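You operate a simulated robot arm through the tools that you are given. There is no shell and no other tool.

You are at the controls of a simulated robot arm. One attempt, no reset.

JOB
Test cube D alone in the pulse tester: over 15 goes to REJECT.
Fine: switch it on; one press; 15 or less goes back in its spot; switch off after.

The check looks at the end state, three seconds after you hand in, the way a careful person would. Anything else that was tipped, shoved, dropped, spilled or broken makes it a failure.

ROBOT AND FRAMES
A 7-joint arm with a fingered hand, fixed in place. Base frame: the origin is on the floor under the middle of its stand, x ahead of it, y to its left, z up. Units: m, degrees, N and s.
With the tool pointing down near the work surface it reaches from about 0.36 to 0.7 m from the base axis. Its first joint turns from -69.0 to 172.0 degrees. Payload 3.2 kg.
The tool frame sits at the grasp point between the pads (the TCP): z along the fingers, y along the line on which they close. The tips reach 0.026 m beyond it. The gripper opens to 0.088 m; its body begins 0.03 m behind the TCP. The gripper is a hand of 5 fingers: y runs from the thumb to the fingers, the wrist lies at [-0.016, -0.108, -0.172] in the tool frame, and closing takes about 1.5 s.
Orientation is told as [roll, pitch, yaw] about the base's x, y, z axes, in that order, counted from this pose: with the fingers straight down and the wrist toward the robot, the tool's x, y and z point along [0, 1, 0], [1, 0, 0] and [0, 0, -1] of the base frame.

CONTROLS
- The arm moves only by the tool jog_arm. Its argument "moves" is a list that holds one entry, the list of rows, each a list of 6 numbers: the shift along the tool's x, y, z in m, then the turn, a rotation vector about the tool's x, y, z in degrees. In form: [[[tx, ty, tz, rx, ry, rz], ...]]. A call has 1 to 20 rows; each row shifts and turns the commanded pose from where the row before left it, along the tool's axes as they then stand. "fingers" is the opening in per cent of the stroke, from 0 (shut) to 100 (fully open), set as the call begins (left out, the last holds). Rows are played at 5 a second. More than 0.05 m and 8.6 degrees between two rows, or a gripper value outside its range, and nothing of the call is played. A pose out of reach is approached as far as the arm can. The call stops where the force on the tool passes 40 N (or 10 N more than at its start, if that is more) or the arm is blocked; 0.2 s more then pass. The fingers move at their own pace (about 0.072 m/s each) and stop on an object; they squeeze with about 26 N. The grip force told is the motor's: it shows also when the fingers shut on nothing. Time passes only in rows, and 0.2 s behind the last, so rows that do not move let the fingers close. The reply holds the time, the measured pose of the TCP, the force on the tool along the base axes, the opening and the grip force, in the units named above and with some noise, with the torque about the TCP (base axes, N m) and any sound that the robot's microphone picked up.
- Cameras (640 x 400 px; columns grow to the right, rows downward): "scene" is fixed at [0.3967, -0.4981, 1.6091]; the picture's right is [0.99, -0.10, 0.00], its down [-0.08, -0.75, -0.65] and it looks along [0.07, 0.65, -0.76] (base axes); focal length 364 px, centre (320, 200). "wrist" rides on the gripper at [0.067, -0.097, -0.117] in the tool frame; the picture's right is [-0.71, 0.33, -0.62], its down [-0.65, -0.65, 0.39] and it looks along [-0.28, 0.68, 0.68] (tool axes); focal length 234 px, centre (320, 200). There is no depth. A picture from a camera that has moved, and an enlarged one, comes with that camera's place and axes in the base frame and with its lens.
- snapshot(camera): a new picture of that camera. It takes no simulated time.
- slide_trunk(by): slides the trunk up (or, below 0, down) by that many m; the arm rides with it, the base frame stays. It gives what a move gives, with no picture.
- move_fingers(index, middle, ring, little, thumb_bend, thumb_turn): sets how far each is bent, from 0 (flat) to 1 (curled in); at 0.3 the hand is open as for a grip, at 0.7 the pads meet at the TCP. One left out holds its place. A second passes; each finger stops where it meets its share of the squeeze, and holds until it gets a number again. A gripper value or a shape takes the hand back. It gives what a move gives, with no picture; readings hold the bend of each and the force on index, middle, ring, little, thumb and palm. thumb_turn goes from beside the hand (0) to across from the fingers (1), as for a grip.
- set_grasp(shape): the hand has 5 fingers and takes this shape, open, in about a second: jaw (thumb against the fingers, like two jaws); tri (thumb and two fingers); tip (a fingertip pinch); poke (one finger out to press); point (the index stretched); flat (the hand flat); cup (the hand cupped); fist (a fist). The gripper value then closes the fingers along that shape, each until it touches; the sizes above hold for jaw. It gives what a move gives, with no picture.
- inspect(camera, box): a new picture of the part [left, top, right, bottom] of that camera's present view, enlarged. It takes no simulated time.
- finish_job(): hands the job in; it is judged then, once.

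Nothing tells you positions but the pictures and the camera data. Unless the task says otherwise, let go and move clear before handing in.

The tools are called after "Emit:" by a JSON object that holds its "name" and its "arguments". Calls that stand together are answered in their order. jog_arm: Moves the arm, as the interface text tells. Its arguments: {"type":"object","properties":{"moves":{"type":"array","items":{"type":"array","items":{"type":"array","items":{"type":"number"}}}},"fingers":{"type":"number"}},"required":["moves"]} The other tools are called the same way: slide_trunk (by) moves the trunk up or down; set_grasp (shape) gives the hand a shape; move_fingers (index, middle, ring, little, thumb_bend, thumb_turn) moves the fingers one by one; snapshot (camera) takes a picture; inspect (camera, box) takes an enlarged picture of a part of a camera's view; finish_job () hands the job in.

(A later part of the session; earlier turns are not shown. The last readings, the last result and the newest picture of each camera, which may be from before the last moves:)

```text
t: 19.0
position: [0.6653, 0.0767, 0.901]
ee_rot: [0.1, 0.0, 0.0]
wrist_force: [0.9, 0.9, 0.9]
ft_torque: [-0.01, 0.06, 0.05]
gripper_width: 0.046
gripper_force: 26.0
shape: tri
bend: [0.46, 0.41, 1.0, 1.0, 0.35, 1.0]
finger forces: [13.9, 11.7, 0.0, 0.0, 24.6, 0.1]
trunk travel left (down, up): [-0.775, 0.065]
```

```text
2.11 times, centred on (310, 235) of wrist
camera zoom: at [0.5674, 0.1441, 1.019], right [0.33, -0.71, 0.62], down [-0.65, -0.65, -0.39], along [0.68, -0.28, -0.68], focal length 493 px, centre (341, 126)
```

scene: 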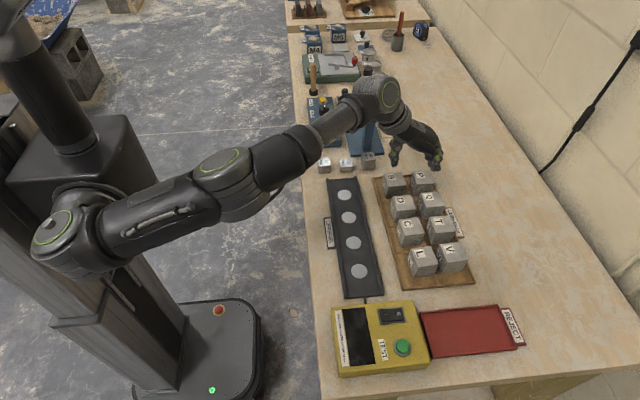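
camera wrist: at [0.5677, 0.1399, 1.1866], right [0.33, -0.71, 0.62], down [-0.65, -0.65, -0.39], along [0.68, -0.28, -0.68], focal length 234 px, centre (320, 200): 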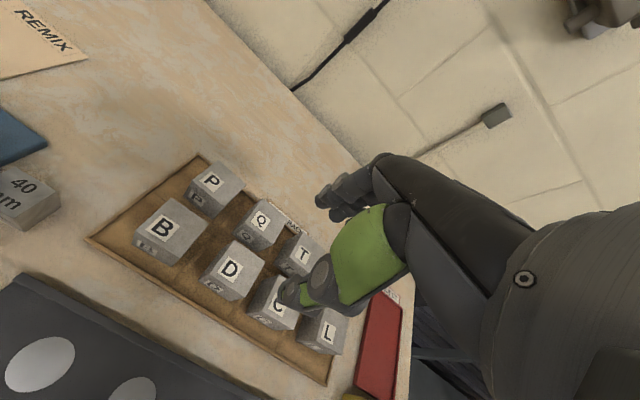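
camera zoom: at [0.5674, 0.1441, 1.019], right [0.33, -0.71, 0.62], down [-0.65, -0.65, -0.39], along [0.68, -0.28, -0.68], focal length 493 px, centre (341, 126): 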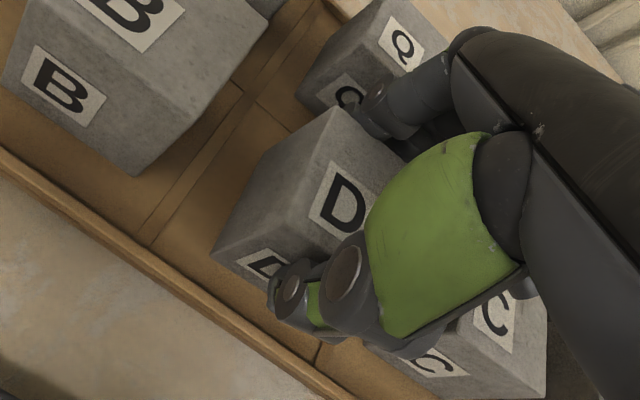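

D is held firmly (index 14 N, middle 12 N, thumb 25 N). I'll lift it straight up.

Emit:
{"name": "jog_arm", "arguments": {"moves": [[[0, 0, -0.004, 0, 0, 0], [0, 0, -0.008, 0, 0, 0], [0, 0, -0.012, 0, 0, 0], [0, 0, -0.015, 0, 0, 0], [0, 0, -0.02, 0, 0, 0], [0, 0, -0.02, 0, 0, 0], [0, 0, -0.01, 0, 0, 0], [0, 0, 0, 0, 0, 0]]]}}

Emit:
{"name": "snapshot", "arguments": {"camera": "scene"}}

Emit:
{"name": "snapshot", "arguments": {"camera": "wrist"}}

Emit:
{"name": "inspect", "arguments": {"camera": "scene", "box": [370, 125, 450, 205]}}

```text
t: 20.8
position: [0.6652, 0.0761, 0.9897]
ee_rot: [0.0, 0.0, 0.0]
wrist_force: [-0.2, -0.6, -3.1]
ft_torque: [-0.03, 0.0, 0.04]
gripper_width: 0.0455
gripper_force: 26.0
shape: tri
bend: [0.47, 0.42, 1.0, 1.0, 0.35, 1.0]
finger forces: [13.2, 11.5, 0.1, 0.1, 24.8, 0.0]
trunk travel left (down, up): [-0.775, 0.065]
```

```text
taken
```

scene: 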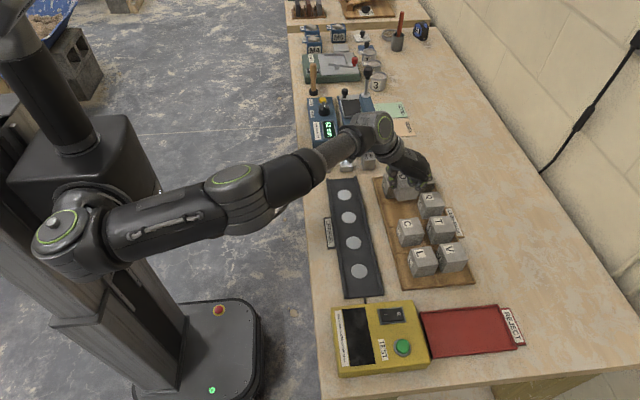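

```text
taken
camera wrist: at [0.5683, 0.1439, 1.1077], right [0.33, -0.71, 0.62], down [-0.65, -0.65, -0.39], along [0.68, -0.28, -0.68], focal length 234 px, centre (320, 200)
```

wrist: 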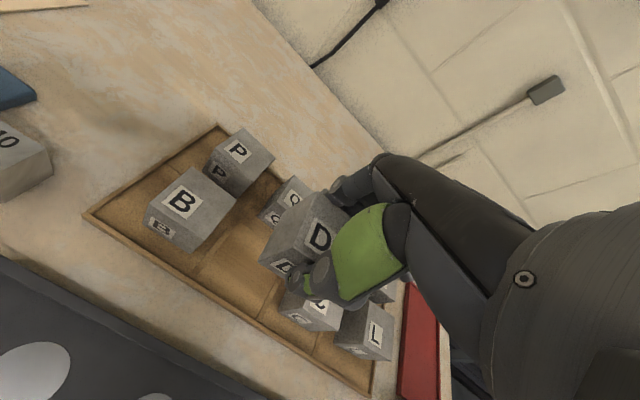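

```text
5.00 times, centred on (410, 165) of scene
camera zoom: at [0.3967, -0.4981, 1.6091], right [0.99, -0.1, 0.0], down [-0.08, -0.75, -0.65], along [0.07, 0.65, -0.76], focal length 1818 px, centre (-130, 375)
```

zoom: 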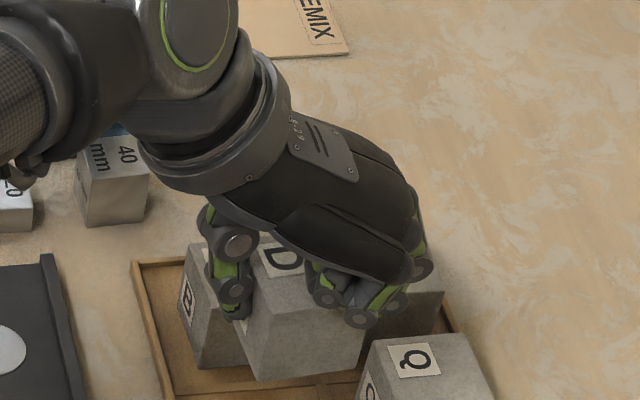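

D is clear of the rack. I'll carry it level over to the second channel disc (about x 0.532, y 0.081), staying above everything.

Emit:
{"name": "jog_arm", "arguments": {"moves": [[[0, -0.02, 0, 0, 0, 0], [0.001, -0.025, 0, 0, 0, 0], [0.001, -0.025, 0, 0, 0, 0], [0.001, -0.025, 0, 0, 0, 0], [0.001, -0.02, 0, 0, 0, 0], [0.001, -0.018, 0, 0, 0, 0], [0, 0, 0.02, 0, 0, 0], [0, 0, 0, 0, 0, 0]]]}}

Emit:
{"name": "snapshot", "arguments": {"camera": "scene"}}

Emit:
{"name": "inspect", "arguments": {"camera": "scene", "box": [310, 150, 400, 300]}}

Emit:
{"name": "snapshot", "arguments": {"camera": "wrist"}}

```text
t: 22.6
position: [0.5313, 0.0808, 0.9701]
ee_rot: [0.1, 0.0, -0.2]
wrist_force: [-0.1, 0.5, -3.3]
ft_torque: [0.03, 0.01, 0.01]
gripper_width: 0.0454
gripper_force: 25.9
shape: tri
bend: [0.47, 0.42, 1.0, 1.0, 0.35, 1.0]
finger forces: [13.0, 11.6, 0.0, 0.0, 24.7, 0.1]
trunk travel left (down, up): [-0.775, 0.065]
```

```text
taken
```

scene: 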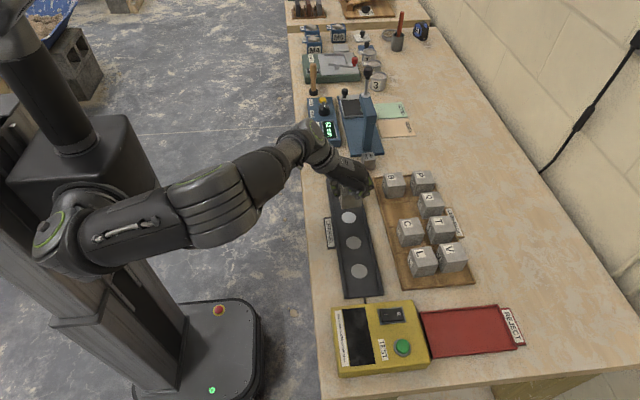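

```text
2.67 times, centred on (355, 225) of scene
camera zoom: at [0.3967, -0.4981, 1.6091], right [0.99, -0.1, 0.0], down [-0.08, -0.75, -0.65], along [0.07, 0.65, -0.76], focal length 970 px, centre (227, 133)
```

zoom: 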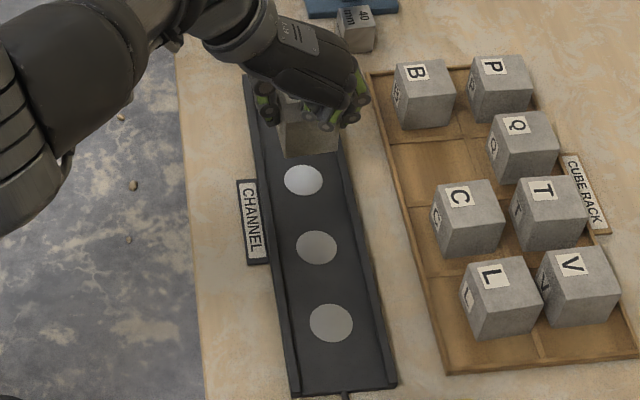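

```text
taken
camera wrist: at [0.4343, 0.1489, 1.0878], right [0.33, -0.71, 0.62], down [-0.65, -0.65, -0.39], along [0.68, -0.28, -0.68], focal length 234 px, centre (320, 200)
```

wrist: 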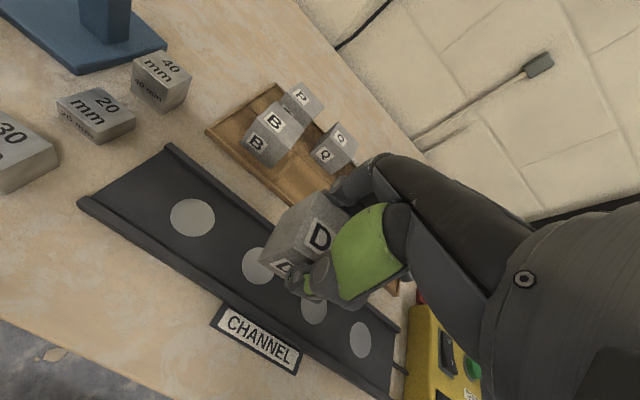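

Emit:
{"name": "jog_arm", "arguments": {"moves": [[[0, 0.001, 0.015, 0, 0, 0], [0, 0, 0.015, 0, 0, 0], [0, 0, 0.015, 0, 0, 0], [0, 0, 0.01, 0, 0, 0], [0, 0, 0, 0, 0, 0]]]}}

Emit:
{"name": "inspect", "arguments": {"camera": "scene", "box": [315, 165, 395, 235]}}

Emit:
{"name": "inspect", "arguments": {"camera": "wrist", "box": [180, 180, 400, 340]}}

```text
t: 23.8
position: [0.5325, 0.0812, 0.9143]
ee_rot: [0.0, -0.1, 0.0]
wrist_force: [-0.9, -0.5, -3.1]
ft_torque: [-0.03, 0.02, 0.0]
gripper_width: 0.0451
gripper_force: 25.8
shape: tri
bend: [0.47, 0.42, 1.0, 1.0, 0.35, 1.0]
finger forces: [13.0, 11.6, 0.1, 0.0, 24.6, 0.0]
trunk travel left (down, up): [-0.775, 0.065]
```

```text
5.71 times, centred on (355, 200) of scene
camera zoom: at [0.3967, -0.4981, 1.6091], right [0.99, -0.1, 0.0], down [-0.08, -0.75, -0.65], along [0.07, 0.65, -0.76], focal length 2078 px, centre (120, 200)
```

zoom: 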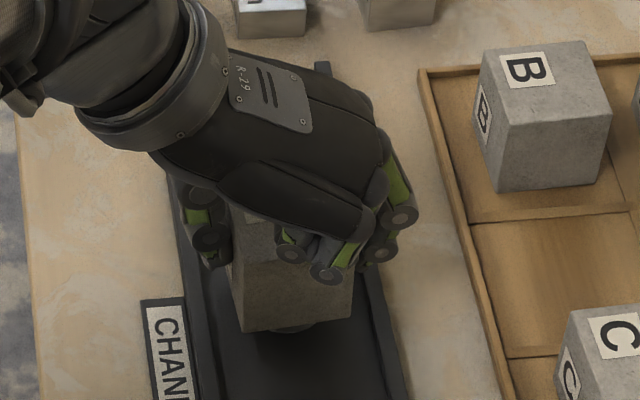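

```text
2.50 times, centred on (290, 260) of wrist
camera zoom: at [0.4358, 0.1486, 1.032], right [0.33, -0.71, 0.62], down [-0.65, -0.65, -0.39], along [0.68, -0.28, -0.68], focal length 585 px, centre (395, 50)
```

zoom: 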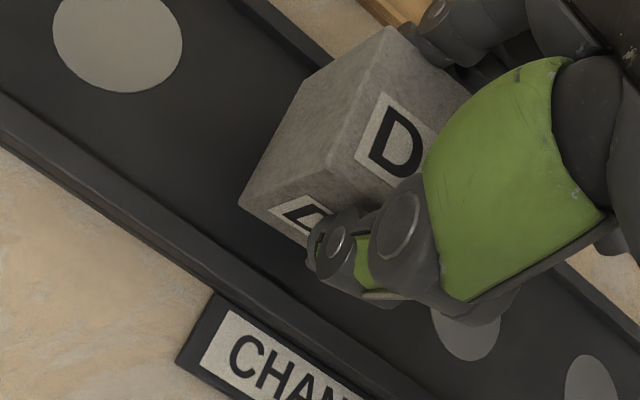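

D hangs centred over the second disc, about 1 cm up. I'll lower gently until the weight comes off the hand.

Emit:
{"name": "jog_arm", "arguments": {"moves": [[[0, 0, 0.003, 0, 0, 0], [0, 0, 0.003, 0, 0, 0], [0, 0, 0.002, 0, 0, 0], [0, 0, 0, 0, 0, 0]]]}}

Emit:
{"name": "jog_arm", "arguments": {"moves": [[[0, 0, 0.001, 0, 0, 0], [0, 0, 0, 0, 0, 0]]]}}

Emit:
{"name": "jog_arm", "arguments": {"moves": [[[0, 0, 0.001, 0, 0, 0], [0, 0, 0, 0, 0, 0]]]}}

```text
t: 24.8
position: [0.5349, 0.0813, 0.9061]
ee_rot: [-0.1, 0.1, 0.0]
wrist_force: [0.4, -0.2, -3.0]
ft_torque: [0.0, -0.02, 0.02]
gripper_width: 0.0454
gripper_force: 25.7
shape: tri
bend: [0.47, 0.42, 1.0, 1.0, 0.35, 1.0]
finger forces: [13.1, 11.5, 0.0, 0.0, 24.6, 0.0]
trunk travel left (down, up): [-0.775, 0.065]
```

```text
t: 25.4
position: [0.5338, 0.0809, 0.9062]
ee_rot: [0.1, 0.0, -0.1]
wrist_force: [0.4, -0.3, -2.3]
ft_torque: [-0.02, 0.01, -0.02]
gripper_width: 0.0454
gripper_force: 25.3
shape: tri
bend: [0.47, 0.42, 1.0, 1.0, 0.35, 1.0]
finger forces: [13.1, 11.6, 0.0, 0.0, 24.7, 0.1]
trunk travel left (down, up): [-0.775, 0.065]
```

```text
t: 26.0
position: [0.5329, 0.0804, 0.9065]
ee_rot: [0.0, 0.0, 0.0]
wrist_force: [-0.2, 0.2, -2.8]
ft_torque: [0.01, 0.01, 0.0]
gripper_width: 0.0455
gripper_force: 26.2
shape: tri
bend: [0.47, 0.42, 1.0, 1.0, 0.35, 1.0]
finger forces: [13.0, 11.6, 0.0, 0.0, 24.5, 0.1]
trunk travel left (down, up): [-0.775, 0.065]
```

Emit:
{"name": "jog_arm", "arguments": {"moves": [[[0, 0, 0.001, 0, 0, 0], [0, 0, 0, 0, 0, 0]]]}}

Emit:
{"name": "jog_arm", "arguments": {"moves": [[[0, 0, 0.001, 0, 0, 0], [0, 0, 0, 0, 0, 0]]]}}

Emit:
{"name": "jog_arm", "arguments": {"moves": [[[0, 0, 0.001, 0, 0, 0], [0, 0, 0, 0, 0, 0]]]}}

```text
t: 26.6
position: [0.5328, 0.0799, 0.9048]
ee_rot: [0.0, 0.0, 0.1]
wrist_force: [-1.1, -0.1, -3.1]
ft_torque: [-0.01, 0.0, 0.0]
gripper_width: 0.0453
gripper_force: 26.2
shape: tri
bend: [0.47, 0.42, 1.0, 1.0, 0.35, 1.0]
finger forces: [13.1, 11.6, 0.0, 0.1, 24.6, 0.1]
trunk travel left (down, up): [-0.775, 0.065]
```

```text
t: 27.2
position: [0.5333, 0.079, 0.9037]
ee_rot: [0.0, 0.1, -0.1]
wrist_force: [-0.3, -0.2, -1.7]
ft_torque: [-0.03, -0.04, 0.02]
gripper_width: 0.0452
gripper_force: 26.3
shape: tri
bend: [0.47, 0.42, 1.0, 1.0, 0.35, 1.0]
finger forces: [13.0, 11.6, 0.0, 0.1, 24.6, 0.0]
trunk travel left (down, up): [-0.775, 0.065]
```

```text
t: 27.8
position: [0.5336, 0.0802, 0.9029]
ee_rot: [0.0, 0.0, -0.1]
wrist_force: [-0.3, -0.4, 0.0]
ft_torque: [-0.02, 0.07, -0.01]
gripper_width: 0.0454
gripper_force: 26.1
shape: tri
bend: [0.47, 0.42, 1.0, 1.0, 0.35, 1.0]
finger forces: [13.3, 11.8, 0.0, 0.1, 24.9, 0.1]
trunk travel left (down, up): [-0.775, 0.065]
```

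The floor now carries D's weight. I'll open the fingers.

Emit:
{"name": "jog_arm", "arguments": {"moves": [[[0, 0, 0.0005, 0, 0, 0], [0, 0, 0, 0, 0, 0]]]}}

Emit:
{"name": "jog_arm", "arguments": {"moves": [[[0, 0, 0, 0, 0, 0], [0, 0, 0, 0, 0, 0], [0, 0, 0, 0, 0, 0]]], "fingers": 75}}

Emit:
{"name": "jog_arm", "arguments": {"moves": [[[0, 0, 0, 0, 0, 0], [0, 0, 0, 0, 0, 0], [0, 0, 0, 0, 0, 0]]], "fingers": 100}}

Emit:
{"name": "inspect", "arguments": {"camera": "scene", "box": [315, 165, 395, 235]}}

Emit:
{"name": "inspect", "arguments": {"camera": "wrist", "box": [180, 140, 400, 340]}}

```text
t: 28.4
position: [0.5327, 0.0812, 0.9017]
ee_rot: [0.0, -0.1, -0.1]
wrist_force: [0.6, -0.6, 2.6]
ft_torque: [0.03, 0.13, 0.01]
gripper_width: 0.0454
gripper_force: 25.8
shape: tri
bend: [0.47, 0.42, 1.0, 1.0, 0.35, 1.0]
finger forces: [14.0, 11.9, 0.0, 0.1, 25.0, 0.1]
trunk travel left (down, up): [-0.775, 0.065]
```

```text
t: 29.2
position: [0.5332, 0.0811, 0.9012]
ee_rot: [0.0, 0.0, 0.0]
wrist_force: [0.8, 0.0, -0.2]
ft_torque: [0.02, 0.03, 0.01]
gripper_width: 0.0655
gripper_force: 0.1
shape: tri
bend: [0.4, 0.34, 0.99, 0.99, 0.07, 0.98]
finger forces: [0.1, 0.0, 0.0, 0.1, 0.0, 0.0]
trunk travel left (down, up): [-0.775, 0.065]
```

```text
t: 30.0
position: [0.5344, 0.0817, 0.9019]
ee_rot: [0.0, 0.0, -0.1]
wrist_force: [0.0, 0.2, -0.6]
ft_torque: [0.01, -0.01, -0.02]
gripper_width: 0.0877
gripper_force: 0.0
shape: tri
bend: [0.3, 0.3, 0.99, 0.99, 0.3, 0.97]
finger forces: [0.1, 0.0, 0.0, 0.1, 0.0, 0.0]
trunk travel left (down, up): [-0.775, 0.065]
```

```text
5.71 times, centred on (355, 200) of scene
camera zoom: at [0.3967, -0.4981, 1.6091], right [0.99, -0.1, 0.0], down [-0.08, -0.75, -0.65], along [0.07, 0.65, -0.76], focal length 2078 px, centre (120, 200)
```

zoom: 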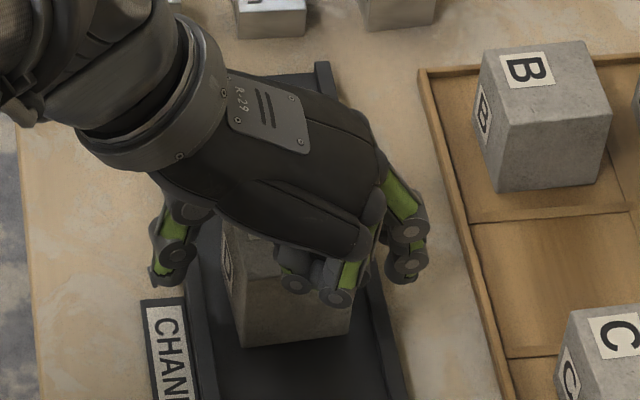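

```text
2.00 times, centred on (290, 240) of wrist
camera zoom: at [0.4359, 0.1491, 1.0194], right [0.33, -0.71, 0.62], down [-0.65, -0.65, -0.39], along [0.68, -0.28, -0.68], focal length 468 px, centre (380, 120)
```

zoom: 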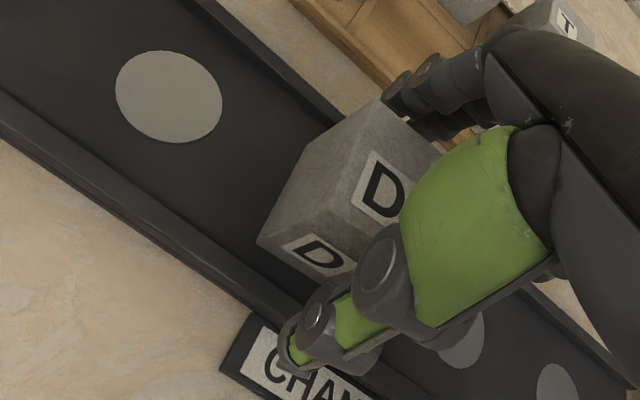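

D is released and standing in the channel. I'll rise straight up and check it.

Emit:
{"name": "jog_arm", "arguments": {"moves": [[[0, 0, -0.01, 0, 0, 0], [0, 0, -0.02, 0, 0, 0], [0, 0, -0.03, 0, 0, 0], [0, 0, -0.03, 0, 0, 0], [0, 0, -0.03, 0, 0, 0], [0, 0, -0.03, 0, 0, 0], [0, 0, 0, 0, 0, 0]]]}}

Emit:
{"name": "snapshot", "arguments": {"camera": "scene"}}

Emit:
{"name": "inspect", "arguments": {"camera": "wrist", "box": [140, 120, 460, 360]}}

```text
t: 31.6
position: [0.534, 0.0815, 1.0523]
ee_rot: [-0.1, 0.1, 0.1]
wrist_force: [0.2, -0.2, -0.2]
ft_torque: [0.01, 0.01, 0.04]
gripper_width: 0.0878
gripper_force: 0.0
shape: tri
bend: [0.3, 0.3, 0.99, 0.99, 0.3, 0.97]
finger forces: [0.0, 0.0, 0.0, 0.0, 0.1, 0.1]
trunk travel left (down, up): [-0.775, 0.065]
```

```text
taken
```

scene: 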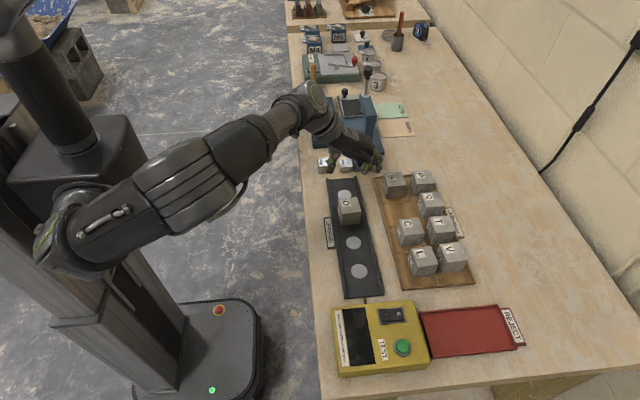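

```text
1.67 times, centred on (300, 240) of wrist
camera zoom: at [0.4376, 0.1488, 1.1701], right [0.33, -0.71, 0.62], down [-0.65, -0.65, -0.39], along [0.68, -0.28, -0.68], focal length 390 px, centre (353, 133)
```

zoom: 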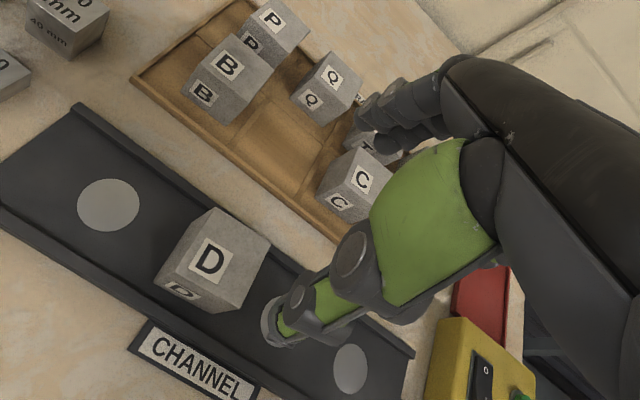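

D stands alone in the channel, squarely over the second disc. Next I'll form a single-finger pressing shape and travel over to the tester.

Emit:
{"name": "set_grasp", "arguments": {"shape": "point"}}

Emit:
{"name": "move_fingers", "arguments": {"index": 0.3}}

Emit:
{"name": "jog_arm", "arguments": {"moves": [[[-0.02, 0, 0, 0, 0, 0], [-0.03, -0.003, 0, 0, 0, 0], [-0.035, -0.004, 0, 0, 0, 0], [-0.035, -0.004, 0, 0, 0, 0], [-0.035, -0.004, 0, 0, 0, 0], [-0.035, -0.004, 0, 0, 0, 0], [-0.035, -0.004, 0, 0, 0, 0], [-0.035, -0.004, 0, 0, 0, 0], [-0.03, 0, 0, 0, 0, 0], [-0.01, 0, 0, 0, 0, 0], [0, 0, 0, 0, 0, 0]]]}}

Emit:
{"name": "snapshot", "arguments": {"camera": "scene"}}

Emit:
{"name": "snapshot", "arguments": {"camera": "wrist"}}

```text
t: 32.5
position: [0.5348, 0.081, 1.0532]
ee_rot: [0.0, 0.0, -0.1]
wrist_force: [0.2, 0.0, -0.6]
ft_torque: [0.01, 0.0, 0.0]
gripper_width: 0.0834
gripper_force: 0.0
shape: point
bend: [0.2, 1.0, 1.0, 1.0, 0.99, 0.86]
finger forces: [0.1, 0.1, 0.0, 0.0, 0.0, 0.1]
trunk travel left (down, up): [-0.775, 0.065]
```

```text
t: 33.5
position: [0.5347, 0.0814, 1.0522]
ee_rot: [0.0, 0.1, -0.1]
wrist_force: [-0.1, 0.3, -0.5]
ft_torque: [-0.01, 0.0, -0.03]
gripper_width: 0.0229
gripper_force: 0.0
shape: fingers
bend: [0.3, 1.0, 1.0, 1.0, 0.99, 0.86]
finger forces: [0.0, 0.0, 0.0, 0.1, 0.0, 0.0]
trunk travel left (down, up): [-0.775, 0.065]
```

```text
t: 35.9
position: [0.5071, -0.2201, 1.0519]
ee_rot: [0.0, -0.1, -0.1]
wrist_force: [0.0, -0.9, 0.8]
ft_torque: [0.02, 0.0, -0.01]
gripper_width: 0.0232
gripper_force: 0.0
shape: fingers
bend: [0.3, 1.0, 1.0, 1.0, 0.99, 0.86]
finger forces: [0.1, 0.0, 0.1, 0.1, 0.0, 0.0]
trunk travel left (down, up): [-0.775, 0.065]
```

```text
taken
```

scene: 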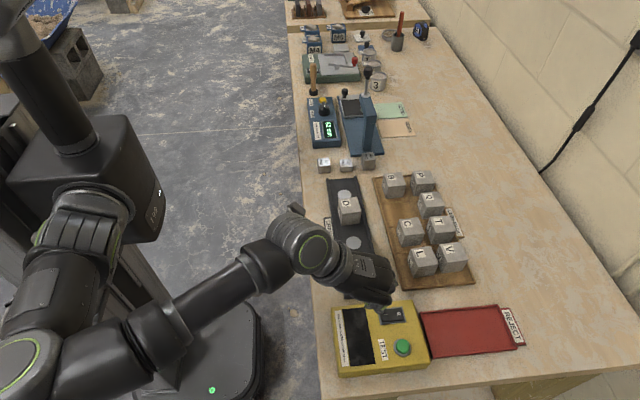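

```text
taken
camera wrist: at [0.4093, -0.1521, 1.1693], right [0.33, -0.71, 0.62], down [-0.65, -0.65, -0.39], along [0.68, -0.28, -0.68], focal length 234 px, centre (320, 200)
```

wrist: 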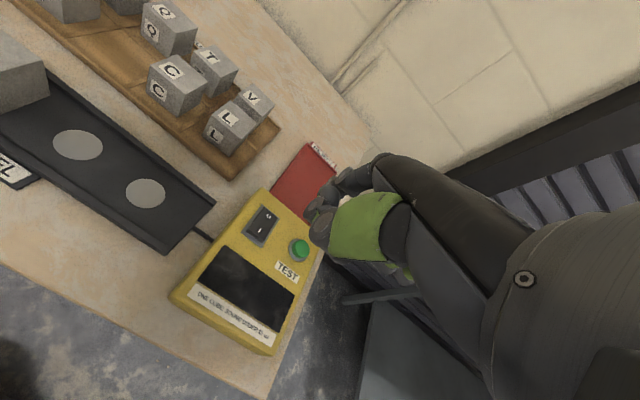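

Emit:
{"name": "inspect", "arguments": {"camera": "wrist", "box": [210, 170, 350, 300]}}

Emit:
{"name": "inspect", "arguments": {"camera": "scene", "box": [320, 255, 440, 355]}}

Emit:
{"name": "inspect", "arguments": {"camera": "scene", "box": [310, 170, 400, 260]}}

```text
3.08 times, centred on (280, 235) of wrist
camera zoom: at [0.4093, -0.1521, 1.1693], right [0.33, -0.71, 0.62], down [-0.65, -0.65, -0.39], along [0.68, -0.28, -0.68], focal length 720 px, centre (443, 92)
```

zoom: 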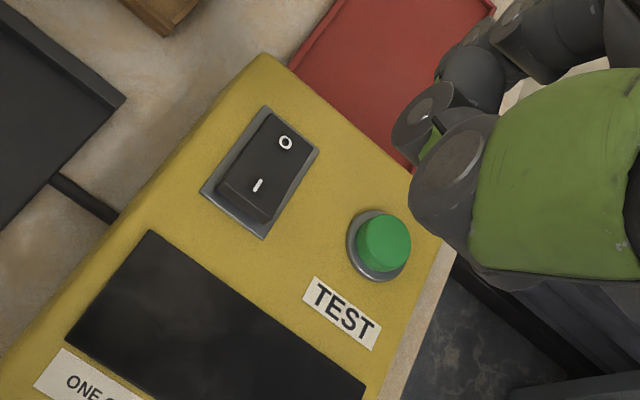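

```text
4.00 times, centred on (380, 305) of scene
camera zoom: at [0.3967, -0.4981, 1.6091], right [0.99, -0.1, 0.0], down [-0.08, -0.75, -0.65], along [0.07, 0.65, -0.76], focal length 1455 px, centre (80, -220)
```

zoom: 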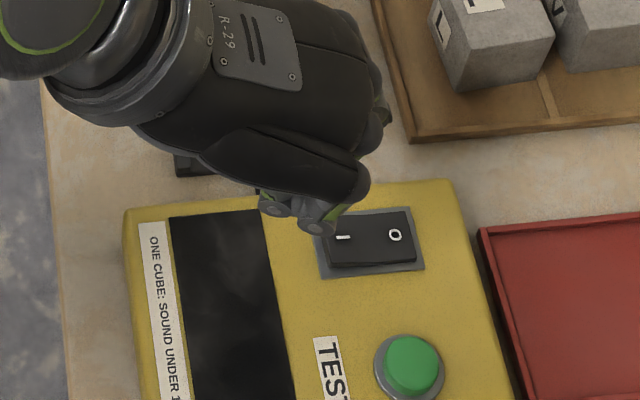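

```text
4.44 times, centred on (355, 215) of scene
camera zoom: at [0.3967, -0.4981, 1.6091], right [0.99, -0.1, 0.0], down [-0.08, -0.75, -0.65], along [0.07, 0.65, -0.76], focal length 1616 px, centre (164, 133)
```

zoom: 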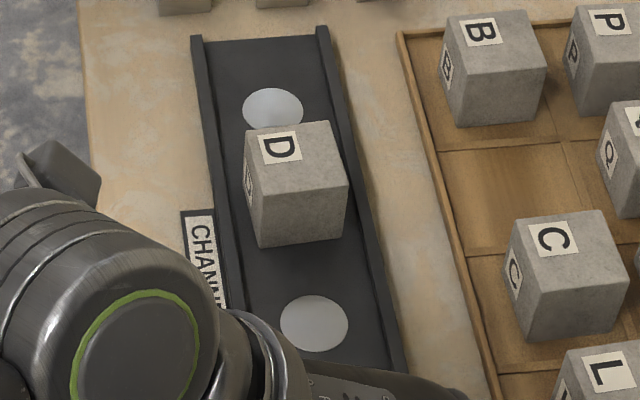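

Emit:
{"name": "inspect", "arguments": {"camera": "wrist", "box": [285, 140, 405, 260]}}

Emit:
{"name": "inspect", "arguments": {"camera": "scene", "box": [365, 270, 425, 330]}}

```text
3.33 times, centred on (345, 200) of wrist
camera zoom: at [0.4093, -0.1521, 1.1693], right [0.33, -0.71, 0.62], down [-0.65, -0.65, -0.39], along [0.68, -0.28, -0.68], focal length 781 px, centre (237, 200)
```

zoom: 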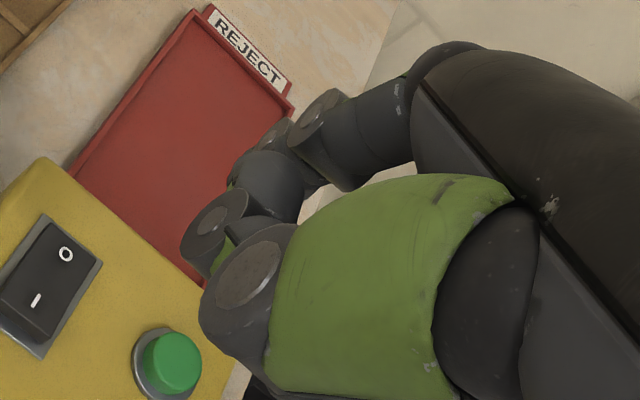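

```text
6.67 times, centred on (395, 300) of scene
camera zoom: at [0.3967, -0.4981, 1.6091], right [0.99, -0.1, 0.0], down [-0.08, -0.75, -0.65], along [0.07, 0.65, -0.76], focal length 2424 px, centre (-180, -467)
```

zoom: 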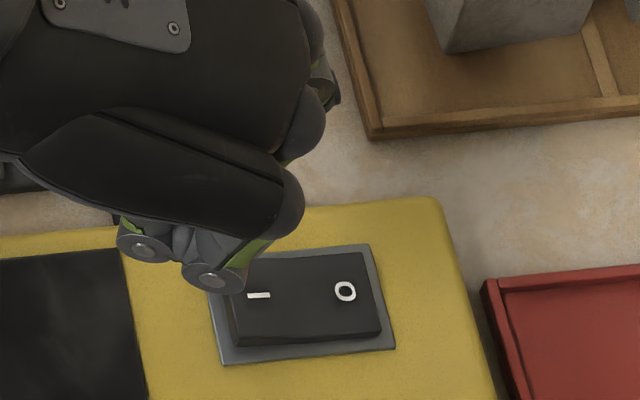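

The curled thumb sits close to the index tip and could touch first, so I'll swing the thumb aside and look.

Emit:
{"name": "move_fingers", "arguments": {"thumb_turn": 0.0, "thumb_bend": 0.6, "index": 0.3}}

Emit:
{"name": "inspect", "arguments": {"camera": "wrist", "box": [245, 120, 405, 260]}}

Emit:
{"name": "inspect", "arguments": {"camera": "scene", "box": [340, 230, 440, 330]}}

```text
t: 36.9
position: [0.5073, -0.2197, 1.052]
ee_rot: [-0.1, 0.0, 0.0]
wrist_force: [0.7, 0.1, 0.1]
ft_torque: [0.01, -0.02, -0.02]
gripper_width: 0.0905
gripper_force: 0.0
shape: fingers
bend: [0.3, 1.0, 1.0, 1.0, 0.6, 0.0]
finger forces: [0.0, 0.0, 0.0, 0.1, 0.0, 0.1]
trunk travel left (down, up): [-0.775, 0.065]
```

```text
2.86 times, centred on (325, 190) of wrist
camera zoom: at [0.4093, -0.1519, 1.1693], right [0.33, -0.71, 0.62], down [-0.65, -0.65, -0.39], along [0.68, -0.28, -0.68], focal length 669 px, centre (306, 229)
```

zoom: 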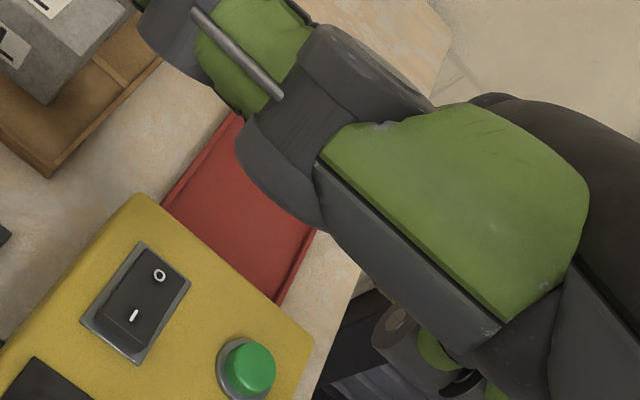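

```text
4.00 times, centred on (390, 280) of scene
camera zoom: at [0.3967, -0.4981, 1.6091], right [0.99, -0.1, 0.0], down [-0.08, -0.75, -0.65], along [0.07, 0.65, -0.76], focal length 1455 px, centre (40, -120)
```

zoom: 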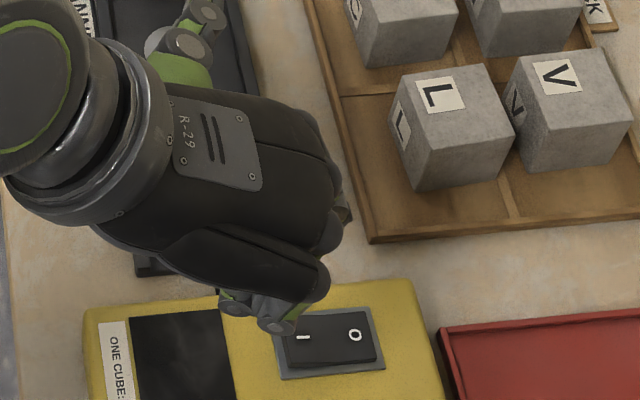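

The thumb now blocks the wrist camera. I'll use the plain "point" shape and pitch the hand about 25° so the straight index is vertical and becomes the lowest part.

Emit:
{"name": "set_grasp", "arguments": {"shape": "point"}}

Emit:
{"name": "jog_arm", "arguments": {"moves": [[[0, 0, 0, 5, 0, 0], [0, 0, 0, 5, 0, 0], [0, 0, 0, 5, 0, 0], [0, 0, 0, 5, 0, 0], [0, 0, 0, 5, 0, 0], [0, 0, 0, 0, 0, 0]]]}}

Emit:
{"name": "snapshot", "arguments": {"camera": "wrist"}}

Emit:
{"name": "inspect", "arguments": {"camera": "scene", "box": [340, 230, 440, 330]}}

```text
t: 37.8
position: [0.5061, -0.2203, 1.0518]
ee_rot: [0.0, 0.1, 0.0]
wrist_force: [0.7, -1.1, -0.8]
ft_torque: [0.0, -0.02, 0.03]
gripper_width: 0.0834
gripper_force: 0.0
shape: point
bend: [0.2, 1.0, 1.0, 1.0, 0.99, 0.86]
finger forces: [0.0, 0.0, 0.0, 0.0, 0.0, 0.0]
trunk travel left (down, up): [-0.775, 0.065]
```

```text
t: 39.2
position: [0.5066, -0.2194, 1.0522]
ee_rot: [0.0, 25.1, 0.0]
wrist_force: [0.0, 0.6, 0.0]
ft_torque: [0.02, 0.01, 0.0]
gripper_width: 0.0835
gripper_force: 0.1
shape: point
bend: [0.2, 1.0, 1.0, 1.0, 0.99, 0.86]
finger forces: [0.0, 0.0, 0.0, 0.1, 0.0, 0.1]
trunk travel left (down, up): [-0.775, 0.065]
```

```text
taken
camera wrist: at [0.4674, -0.1514, 1.1995], right [0.56, -0.71, 0.42], down [-0.76, -0.65, -0.08], along [0.33, -0.28, -0.9], focal length 234 px, centre (320, 200)
```

wrist: 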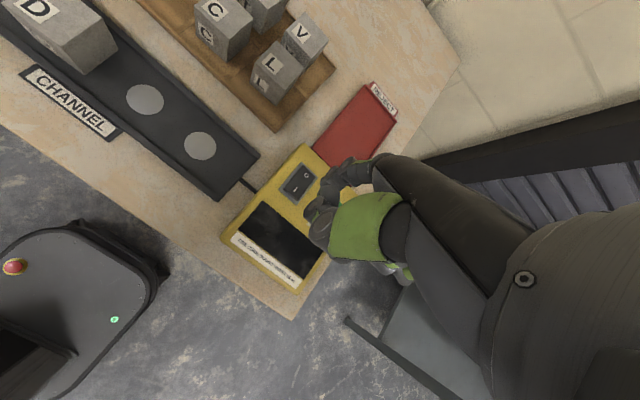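

```text
4.00 times, centred on (390, 280) of scene
camera zoom: at [0.3967, -0.4981, 1.6091], right [0.99, -0.1, 0.0], down [-0.08, -0.75, -0.65], along [0.07, 0.65, -0.76], focal length 1455 px, centre (40, -120)
```

zoom: 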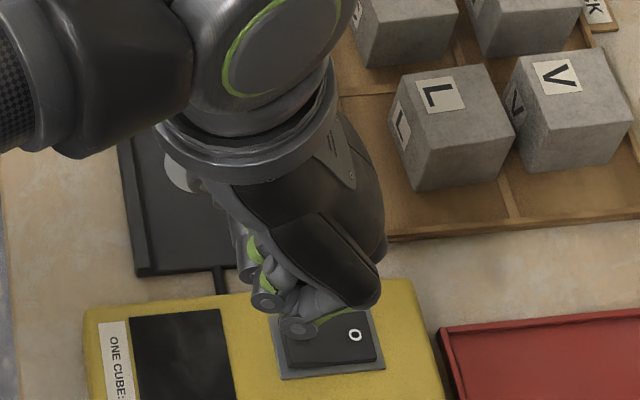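

Emit:
{"name": "inspect", "arguments": {"camera": "wrist", "box": [250, 130, 400, 260]}}

Emit:
{"name": "inspect", "arguments": {"camera": "scene", "box": [385, 270, 445, 330]}}

```text
3.08 times, centred on (325, 195) of wrist
camera zoom: at [0.4674, -0.1514, 1.1995], right [0.56, -0.71, 0.42], down [-0.76, -0.65, -0.08], along [0.33, -0.28, -0.9], focal length 720 px, centre (305, 215)
```

zoom: 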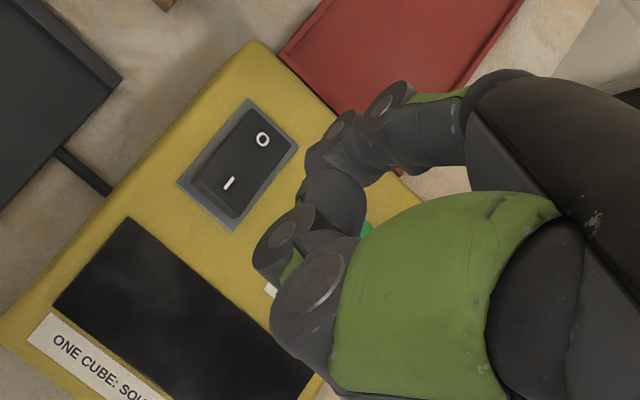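

```text
6.67 times, centred on (415, 300) of scene
camera zoom: at [0.3967, -0.4981, 1.6091], right [0.99, -0.1, 0.0], down [-0.08, -0.75, -0.65], along [0.07, 0.65, -0.76], focal length 2424 px, centre (-313, -467)
```

zoom: 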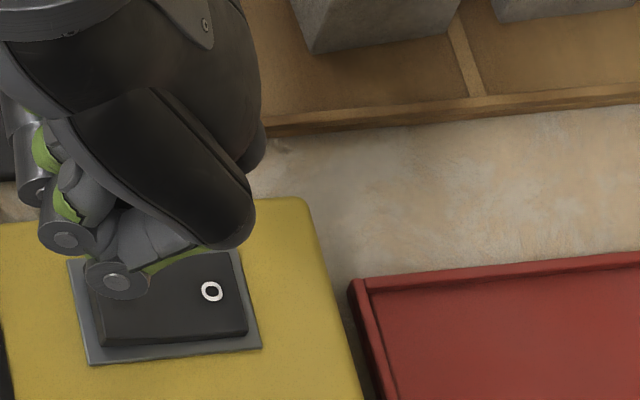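

The index tip seems to be almost directly above the rocker's "I" end. I'll lower straight down part of the way and recheck.

Emit:
{"name": "jog_arm", "arguments": {"moves": [[[0, 0.00634, 0.0136, 0, 0, 0], [0, 0.00634, 0.0136, 0, 0, 0], [0, 0.00634, 0.0136, 0, 0, 0], [0, 0.00423, 0.00906, 0, 0, 0], [0, 0, 0, 0, 0, 0]]]}}

Emit:
{"name": "inspect", "arguments": {"camera": "wrist", "box": [250, 130, 400, 260]}}

Emit:
{"name": "inspect", "arguments": {"camera": "scene", "box": [355, 270, 445, 350]}}

```text
t: 40.4
position: [0.5073, -0.2195, 0.9967]
ee_rot: [0.1, 25.1, 0.0]
wrist_force: [-0.8, 0.3, 0.2]
ft_torque: [0.01, -0.01, 0.0]
gripper_width: 0.0837
gripper_force: 0.1
shape: point
bend: [0.2, 1.0, 1.0, 1.0, 0.99, 0.86]
finger forces: [0.0, 0.0, 0.0, 0.0, 0.0, 0.1]
trunk travel left (down, up): [-0.775, 0.065]
```

```text
3.08 times, centred on (325, 195) of wrist
camera zoom: at [0.4671, -0.1515, 1.1442], right [0.56, -0.71, 0.43], down [-0.76, -0.65, -0.08], along [0.33, -0.28, -0.9], focal length 720 px, centre (305, 215)
```

zoom: 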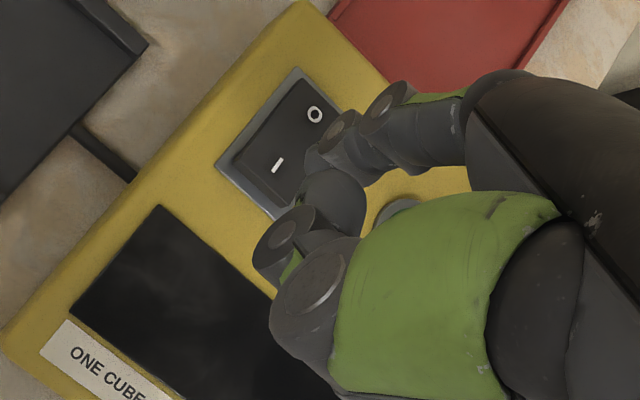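

```text
5.00 times, centred on (400, 310) of scene
camera zoom: at [0.3967, -0.4981, 1.6091], right [0.99, -0.1, 0.0], down [-0.08, -0.75, -0.65], along [0.07, 0.65, -0.76], focal length 1818 px, centre (-80, -350)
```

zoom: 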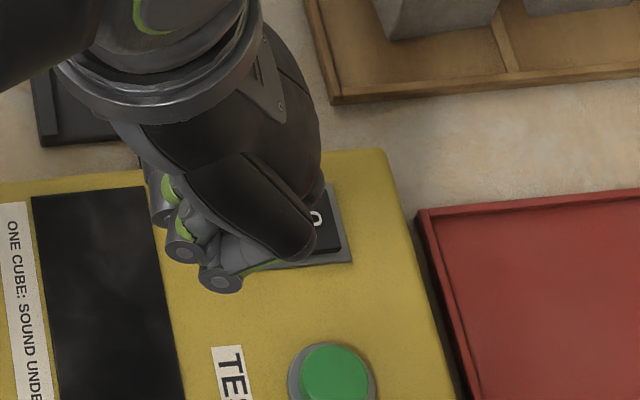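

Emit:
{"name": "jog_arm", "arguments": {"moves": [[[0, 0.00423, 0.00906, 0, 0, 0], [0, 0.00423, 0.00906, 0, 0, 0], [0, 0, 0, 0, 0, 0]]]}}

Emit:
{"name": "inspect", "arguments": {"camera": "wrist", "box": [260, 140, 360, 220]}}

Emit:
{"name": "inspect", "arguments": {"camera": "scene", "box": [365, 290, 425, 340]}}

```text
t: 41.2
position: [0.5064, -0.219, 0.9759]
ee_rot: [0.0, 25.1, 0.1]
wrist_force: [0.5, 1.0, 0.2]
ft_torque: [0.01, -0.01, 0.02]
gripper_width: 0.0836
gripper_force: 0.1
shape: point
bend: [0.2, 1.0, 1.0, 1.0, 0.99, 0.86]
finger forces: [0.0, 0.0, 0.0, 0.0, 0.1, 0.0]
trunk travel left (down, up): [-0.775, 0.065]
```

```text
5.00 times, centred on (310, 180) of wrist
camera zoom: at [0.4674, -0.1514, 1.124], right [0.56, -0.71, 0.43], down [-0.76, -0.65, -0.08], along [0.33, -0.28, -0.9], focal length 1171 px, centre (370, 300)
```

zoom: 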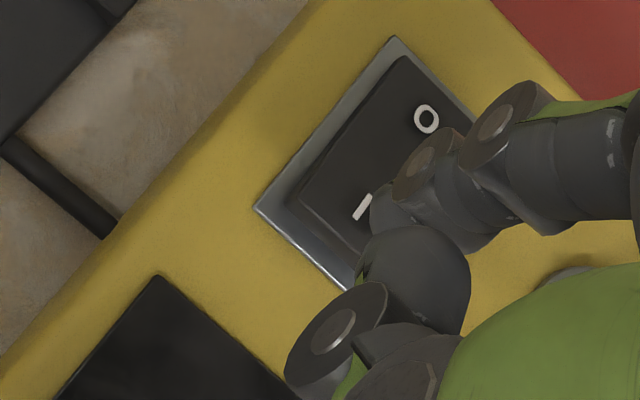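

```text
8.00 times, centred on (395, 315) of scene
camera zoom: at [0.3967, -0.4981, 1.6091], right [0.99, -0.1, 0.0], down [-0.08, -0.75, -0.65], along [0.07, 0.65, -0.76], focal length 2909 px, centre (-280, -720)
```

zoom: 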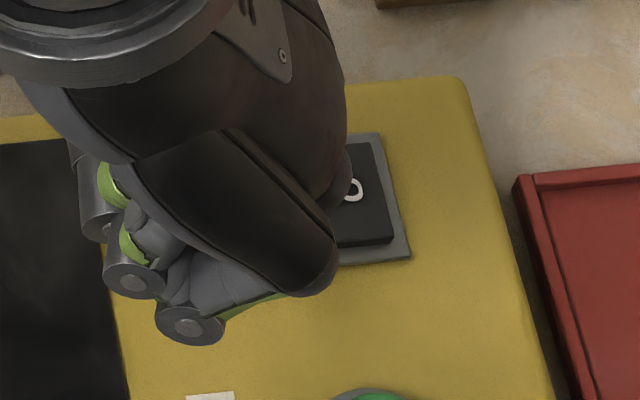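

Emit:
{"name": "jog_arm", "arguments": {"moves": [[[0, 0.00127, 0.00272, 0, 0, 0], [0, 0.00127, 0.00272, 0, 0, 0], [0, 0.00085, 0.00181, 0, 0, 0], [0, 0, 0, 0, 0, 0]]]}}

Emit:
{"name": "inspect", "arguments": {"camera": "wrist", "box": [260, 140, 360, 220]}}

```text
t: 42.2
position: [0.5055, -0.22, 0.9692]
ee_rot: [0.0, 24.9, 0.0]
wrist_force: [0.0, -0.3, 0.2]
ft_torque: [0.01, 0.03, -0.02]
gripper_width: 0.0836
gripper_force: 0.1
shape: point
bend: [0.2, 1.0, 1.0, 1.0, 0.99, 0.86]
finger forces: [0.1, 0.0, 0.0, 0.0, 0.0, 0.0]
trunk travel left (down, up): [-0.775, 0.065]
```

```text
5.00 times, centred on (310, 180) of wrist
camera zoom: at [0.4672, -0.1514, 1.1168], right [0.56, -0.71, 0.43], down [-0.76, -0.65, -0.08], along [0.33, -0.28, -0.9], focal length 1171 px, centre (370, 300)
```

zoom: 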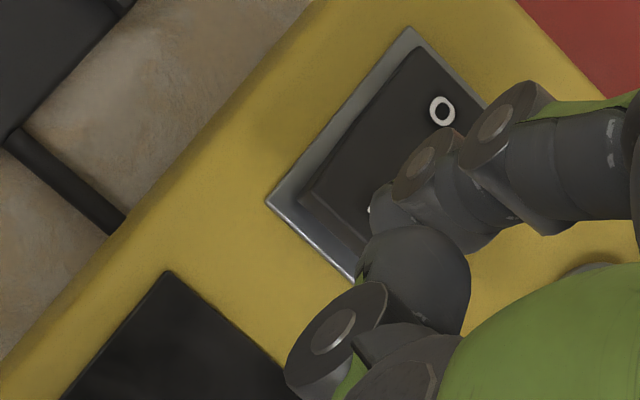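

Emit:
{"name": "jog_arm", "arguments": {"moves": [[[0, 0.000845, 0.001813, 0, 0, 0], [0, 0.000845, 0.001813, 0, 0, 0], [0, 0, 0, 0, 0, 0]]]}}

Emit:
{"name": "jog_arm", "arguments": {"moves": [[[0, 0.000845, 0.001813, 0, 0, 0], [0, 0, 0, 0, 0, 0]]]}}

Emit:
{"name": "jog_arm", "arguments": {"moves": [[[0, 0.000845, 0.001813, 0, 0, 0], [0, 0, 0, 0, 0, 0]]]}}

Emit:
{"name": "inspect", "arguments": {"camera": "wrist", "box": [260, 140, 360, 220]}}

```text
t: 43.0
position: [0.5062, -0.2177, 0.965]
ee_rot: [0.0, 25.0, 0.1]
wrist_force: [0.1, -0.3, -0.2]
ft_torque: [0.01, 0.01, 0.0]
gripper_width: 0.0834
gripper_force: 0.1
shape: point
bend: [0.2, 1.0, 1.0, 1.0, 0.99, 0.86]
finger forces: [0.0, 0.0, 0.0, 0.0, 0.0, 0.1]
trunk travel left (down, up): [-0.775, 0.065]
```

```text
t: 43.6
position: [0.5068, -0.219, 0.9636]
ee_rot: [0.0, 25.0, 0.0]
wrist_force: [0.4, -0.8, -0.3]
ft_torque: [0.0, 0.01, 0.0]
gripper_width: 0.0835
gripper_force: 0.0
shape: point
bend: [0.2, 1.0, 1.0, 1.0, 0.99, 0.86]
finger forces: [0.1, 0.0, 0.1, 0.1, 0.0, 0.0]
trunk travel left (down, up): [-0.775, 0.065]
```

```text
t: 44.2
position: [0.5076, -0.2197, 0.9611]
ee_rot: [0.1, 24.9, 0.0]
wrist_force: [0.3, -0.6, -0.2]
ft_torque: [-0.02, -0.01, 0.01]
gripper_width: 0.0834
gripper_force: 0.1
shape: point
bend: [0.2, 1.0, 1.0, 1.0, 0.99, 0.86]
finger forces: [0.0, 0.0, 0.0, 0.0, 0.0, 0.0]
trunk travel left (down, up): [-0.775, 0.065]
```

```text
5.00 times, centred on (310, 180) of wrist
camera zoom: at [0.4674, -0.1517, 1.1089], right [0.56, -0.71, 0.43], down [-0.76, -0.65, -0.08], along [0.33, -0.28, -0.9], focal length 1171 px, centre (370, 300)
```

zoom: 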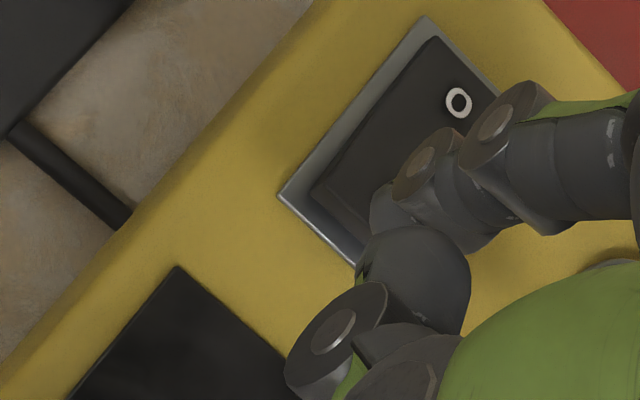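

No contact yet; the tip is above the "I" half but a little near its edge. I'll shift 3 mm in +x and +y and keep lowering in small steps.

Emit:
{"name": "jog_arm", "arguments": {"moves": [[[0.003, 0.00272, -0.00127, 0, 0, 0], [0, 0.000845, 0.001813, 0, 0, 0], [0, 0, 0, 0, 0, 0]]]}}

Emit:
{"name": "jog_arm", "arguments": {"moves": [[[0, 0.000845, 0.001813, 0, 0, 0], [0, 0, 0, 0, 0, 0]]]}}

Emit:
{"name": "jog_arm", "arguments": {"moves": [[[0, 0.000845, 0.001813, 0, 0, 0], [0, 0, 0, 0, 0, 0]]]}}

Emit:
{"name": "inspect", "arguments": {"camera": "wrist", "box": [260, 140, 360, 220]}}

Emit:
{"name": "inspect", "arguments": {"camera": "scene", "box": [325, 290, 435, 380]}}

```text
t: 45.0
position: [0.5091, -0.2163, 0.9594]
ee_rot: [0.0, 25.0, 0.0]
wrist_force: [-0.9, 0.2, 0.3]
ft_torque: [-0.01, -0.01, 0.0]
gripper_width: 0.0837
gripper_force: 0.1
shape: point
bend: [0.2, 1.0, 1.0, 1.0, 0.99, 0.86]
finger forces: [0.0, 0.1, 0.1, 0.0, 0.0, 0.1]
trunk travel left (down, up): [-0.775, 0.065]
```

```text
t: 45.6
position: [0.5091, -0.2164, 0.9576]
ee_rot: [0.0, 25.0, 0.0]
wrist_force: [0.1, 0.1, 0.4]
ft_torque: [0.01, -0.02, 0.0]
gripper_width: 0.0838
gripper_force: 0.1
shape: point
bend: [0.2, 1.0, 1.0, 1.0, 0.99, 0.86]
finger forces: [0.0, 0.0, 0.1, 0.1, 0.1, 0.0]
trunk travel left (down, up): [-0.775, 0.065]
```

```text
t: 46.2
position: [0.5085, -0.2155, 0.9544]
ee_rot: [0.0, 25.0, 0.1]
wrist_force: [0.7, -0.6, -0.1]
ft_torque: [-0.02, 0.02, -0.01]
gripper_width: 0.0834
gripper_force: 0.1
shape: point
bend: [0.2, 1.0, 1.0, 1.0, 0.99, 0.86]
finger forces: [0.0, 0.0, 0.1, 0.1, 0.0, 0.0]
trunk travel left (down, up): [-0.775, 0.065]
```

```text
5.00 times, centred on (310, 180) of wrist
camera zoom: at [0.4696, -0.1486, 1.1031], right [0.56, -0.71, 0.43], down [-0.76, -0.65, -0.08], along [0.33, -0.28, -0.9], focal length 1171 px, centre (370, 300)
```

zoom: 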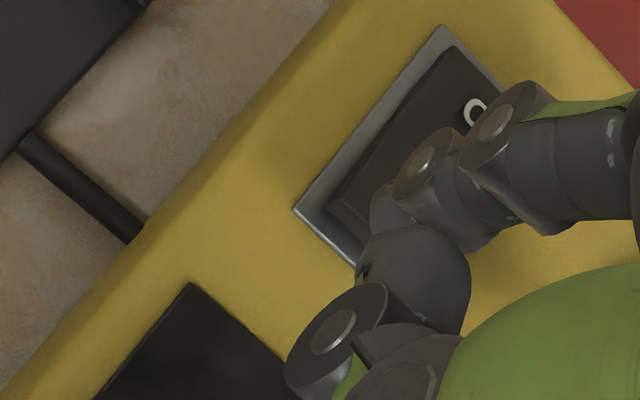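

```text
4.44 times, centred on (380, 335) of scene
camera zoom: at [0.3967, -0.4981, 1.6091], right [0.99, -0.1, 0.0], down [-0.08, -0.75, -0.65], along [0.07, 0.65, -0.76], focal length 1616 px, centre (53, -400)
```

zoom: 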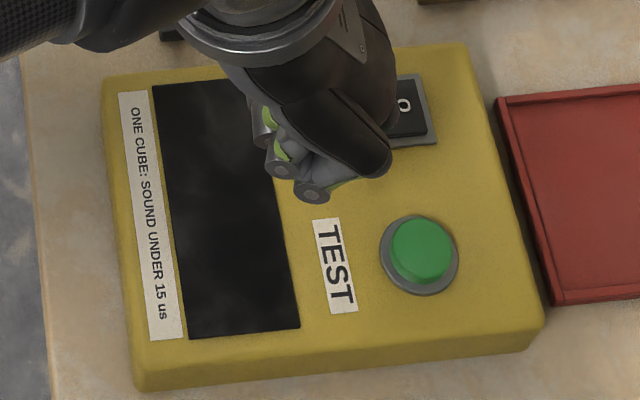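

Emit:
{"name": "jog_arm", "arguments": {"moves": [[[0, 0.001298, 0.001601, 0, 0, 0], [0, 0, 0, 0, 0, 0]]]}}

Emit:
{"name": "jog_arm", "arguments": {"moves": [[[0, 0.001298, 0.001601, 0, 0, 0], [0, 0, 0, 0, 0, 0]]]}}

Emit:
{"name": "jog_arm", "arguments": {"moves": [[[0, 0.001298, 0.001601, 0, 0, 0], [0, 0, 0, 0, 0, 0]]]}}

Emit:
{"name": "inspect", "arguments": {"camera": "wrist", "box": [260, 140, 360, 220]}}

```text
t: 46.8
position: [0.5098, -0.2172, 0.9524]
ee_rot: [0.0, 25.0, 0.0]
wrist_force: [0.8, 0.0, -0.3]
ft_torque: [-0.01, -0.01, 0.01]
gripper_width: 0.0835
gripper_force: 0.0
shape: point
bend: [0.2, 1.0, 1.0, 1.0, 0.99, 0.86]
finger forces: [0.0, 0.0, 0.0, 0.1, 0.0, 0.0]
trunk travel left (down, up): [-0.775, 0.065]
```

```text
t: 47.4
position: [0.5092, -0.2163, 0.9519]
ee_rot: [0.0, 24.9, 0.0]
wrist_force: [0.4, 0.1, -0.1]
ft_torque: [0.0, -0.02, 0.0]
gripper_width: 0.0835
gripper_force: 0.0
shape: point
bend: [0.2, 1.0, 1.0, 1.0, 0.99, 0.86]
finger forces: [0.0, 0.0, 0.0, 0.0, 0.0, 0.1]
trunk travel left (down, up): [-0.775, 0.065]
```

```text
t: 48.0
position: [0.5107, -0.2169, 0.9494]
ee_rot: [0.1, 25.0, 0.0]
wrist_force: [0.3, -0.4, 0.0]
ft_torque: [0.02, 0.01, -0.01]
gripper_width: 0.0837
gripper_force: 0.1
shape: point
bend: [0.2, 1.0, 1.0, 1.0, 0.99, 0.86]
finger forces: [0.0, 0.1, 0.0, 0.1, 0.0, 0.0]
trunk travel left (down, up): [-0.775, 0.065]
```

```text
5.00 times, centred on (310, 180) of wrist
camera zoom: at [0.4715, -0.1486, 1.0974], right [0.56, -0.71, 0.43], down [-0.76, -0.65, -0.08], along [0.33, -0.28, -0.9], focal length 1171 px, centre (370, 300)
```

zoom: 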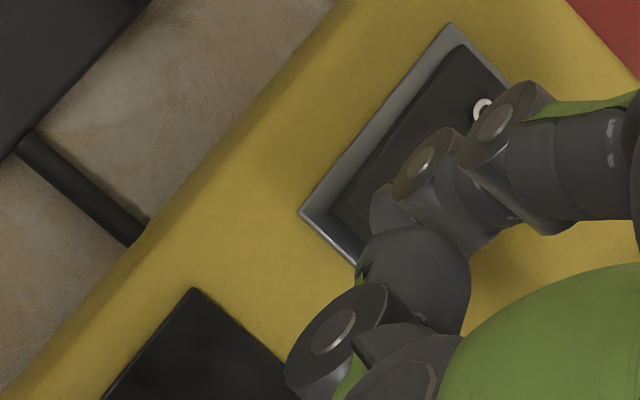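

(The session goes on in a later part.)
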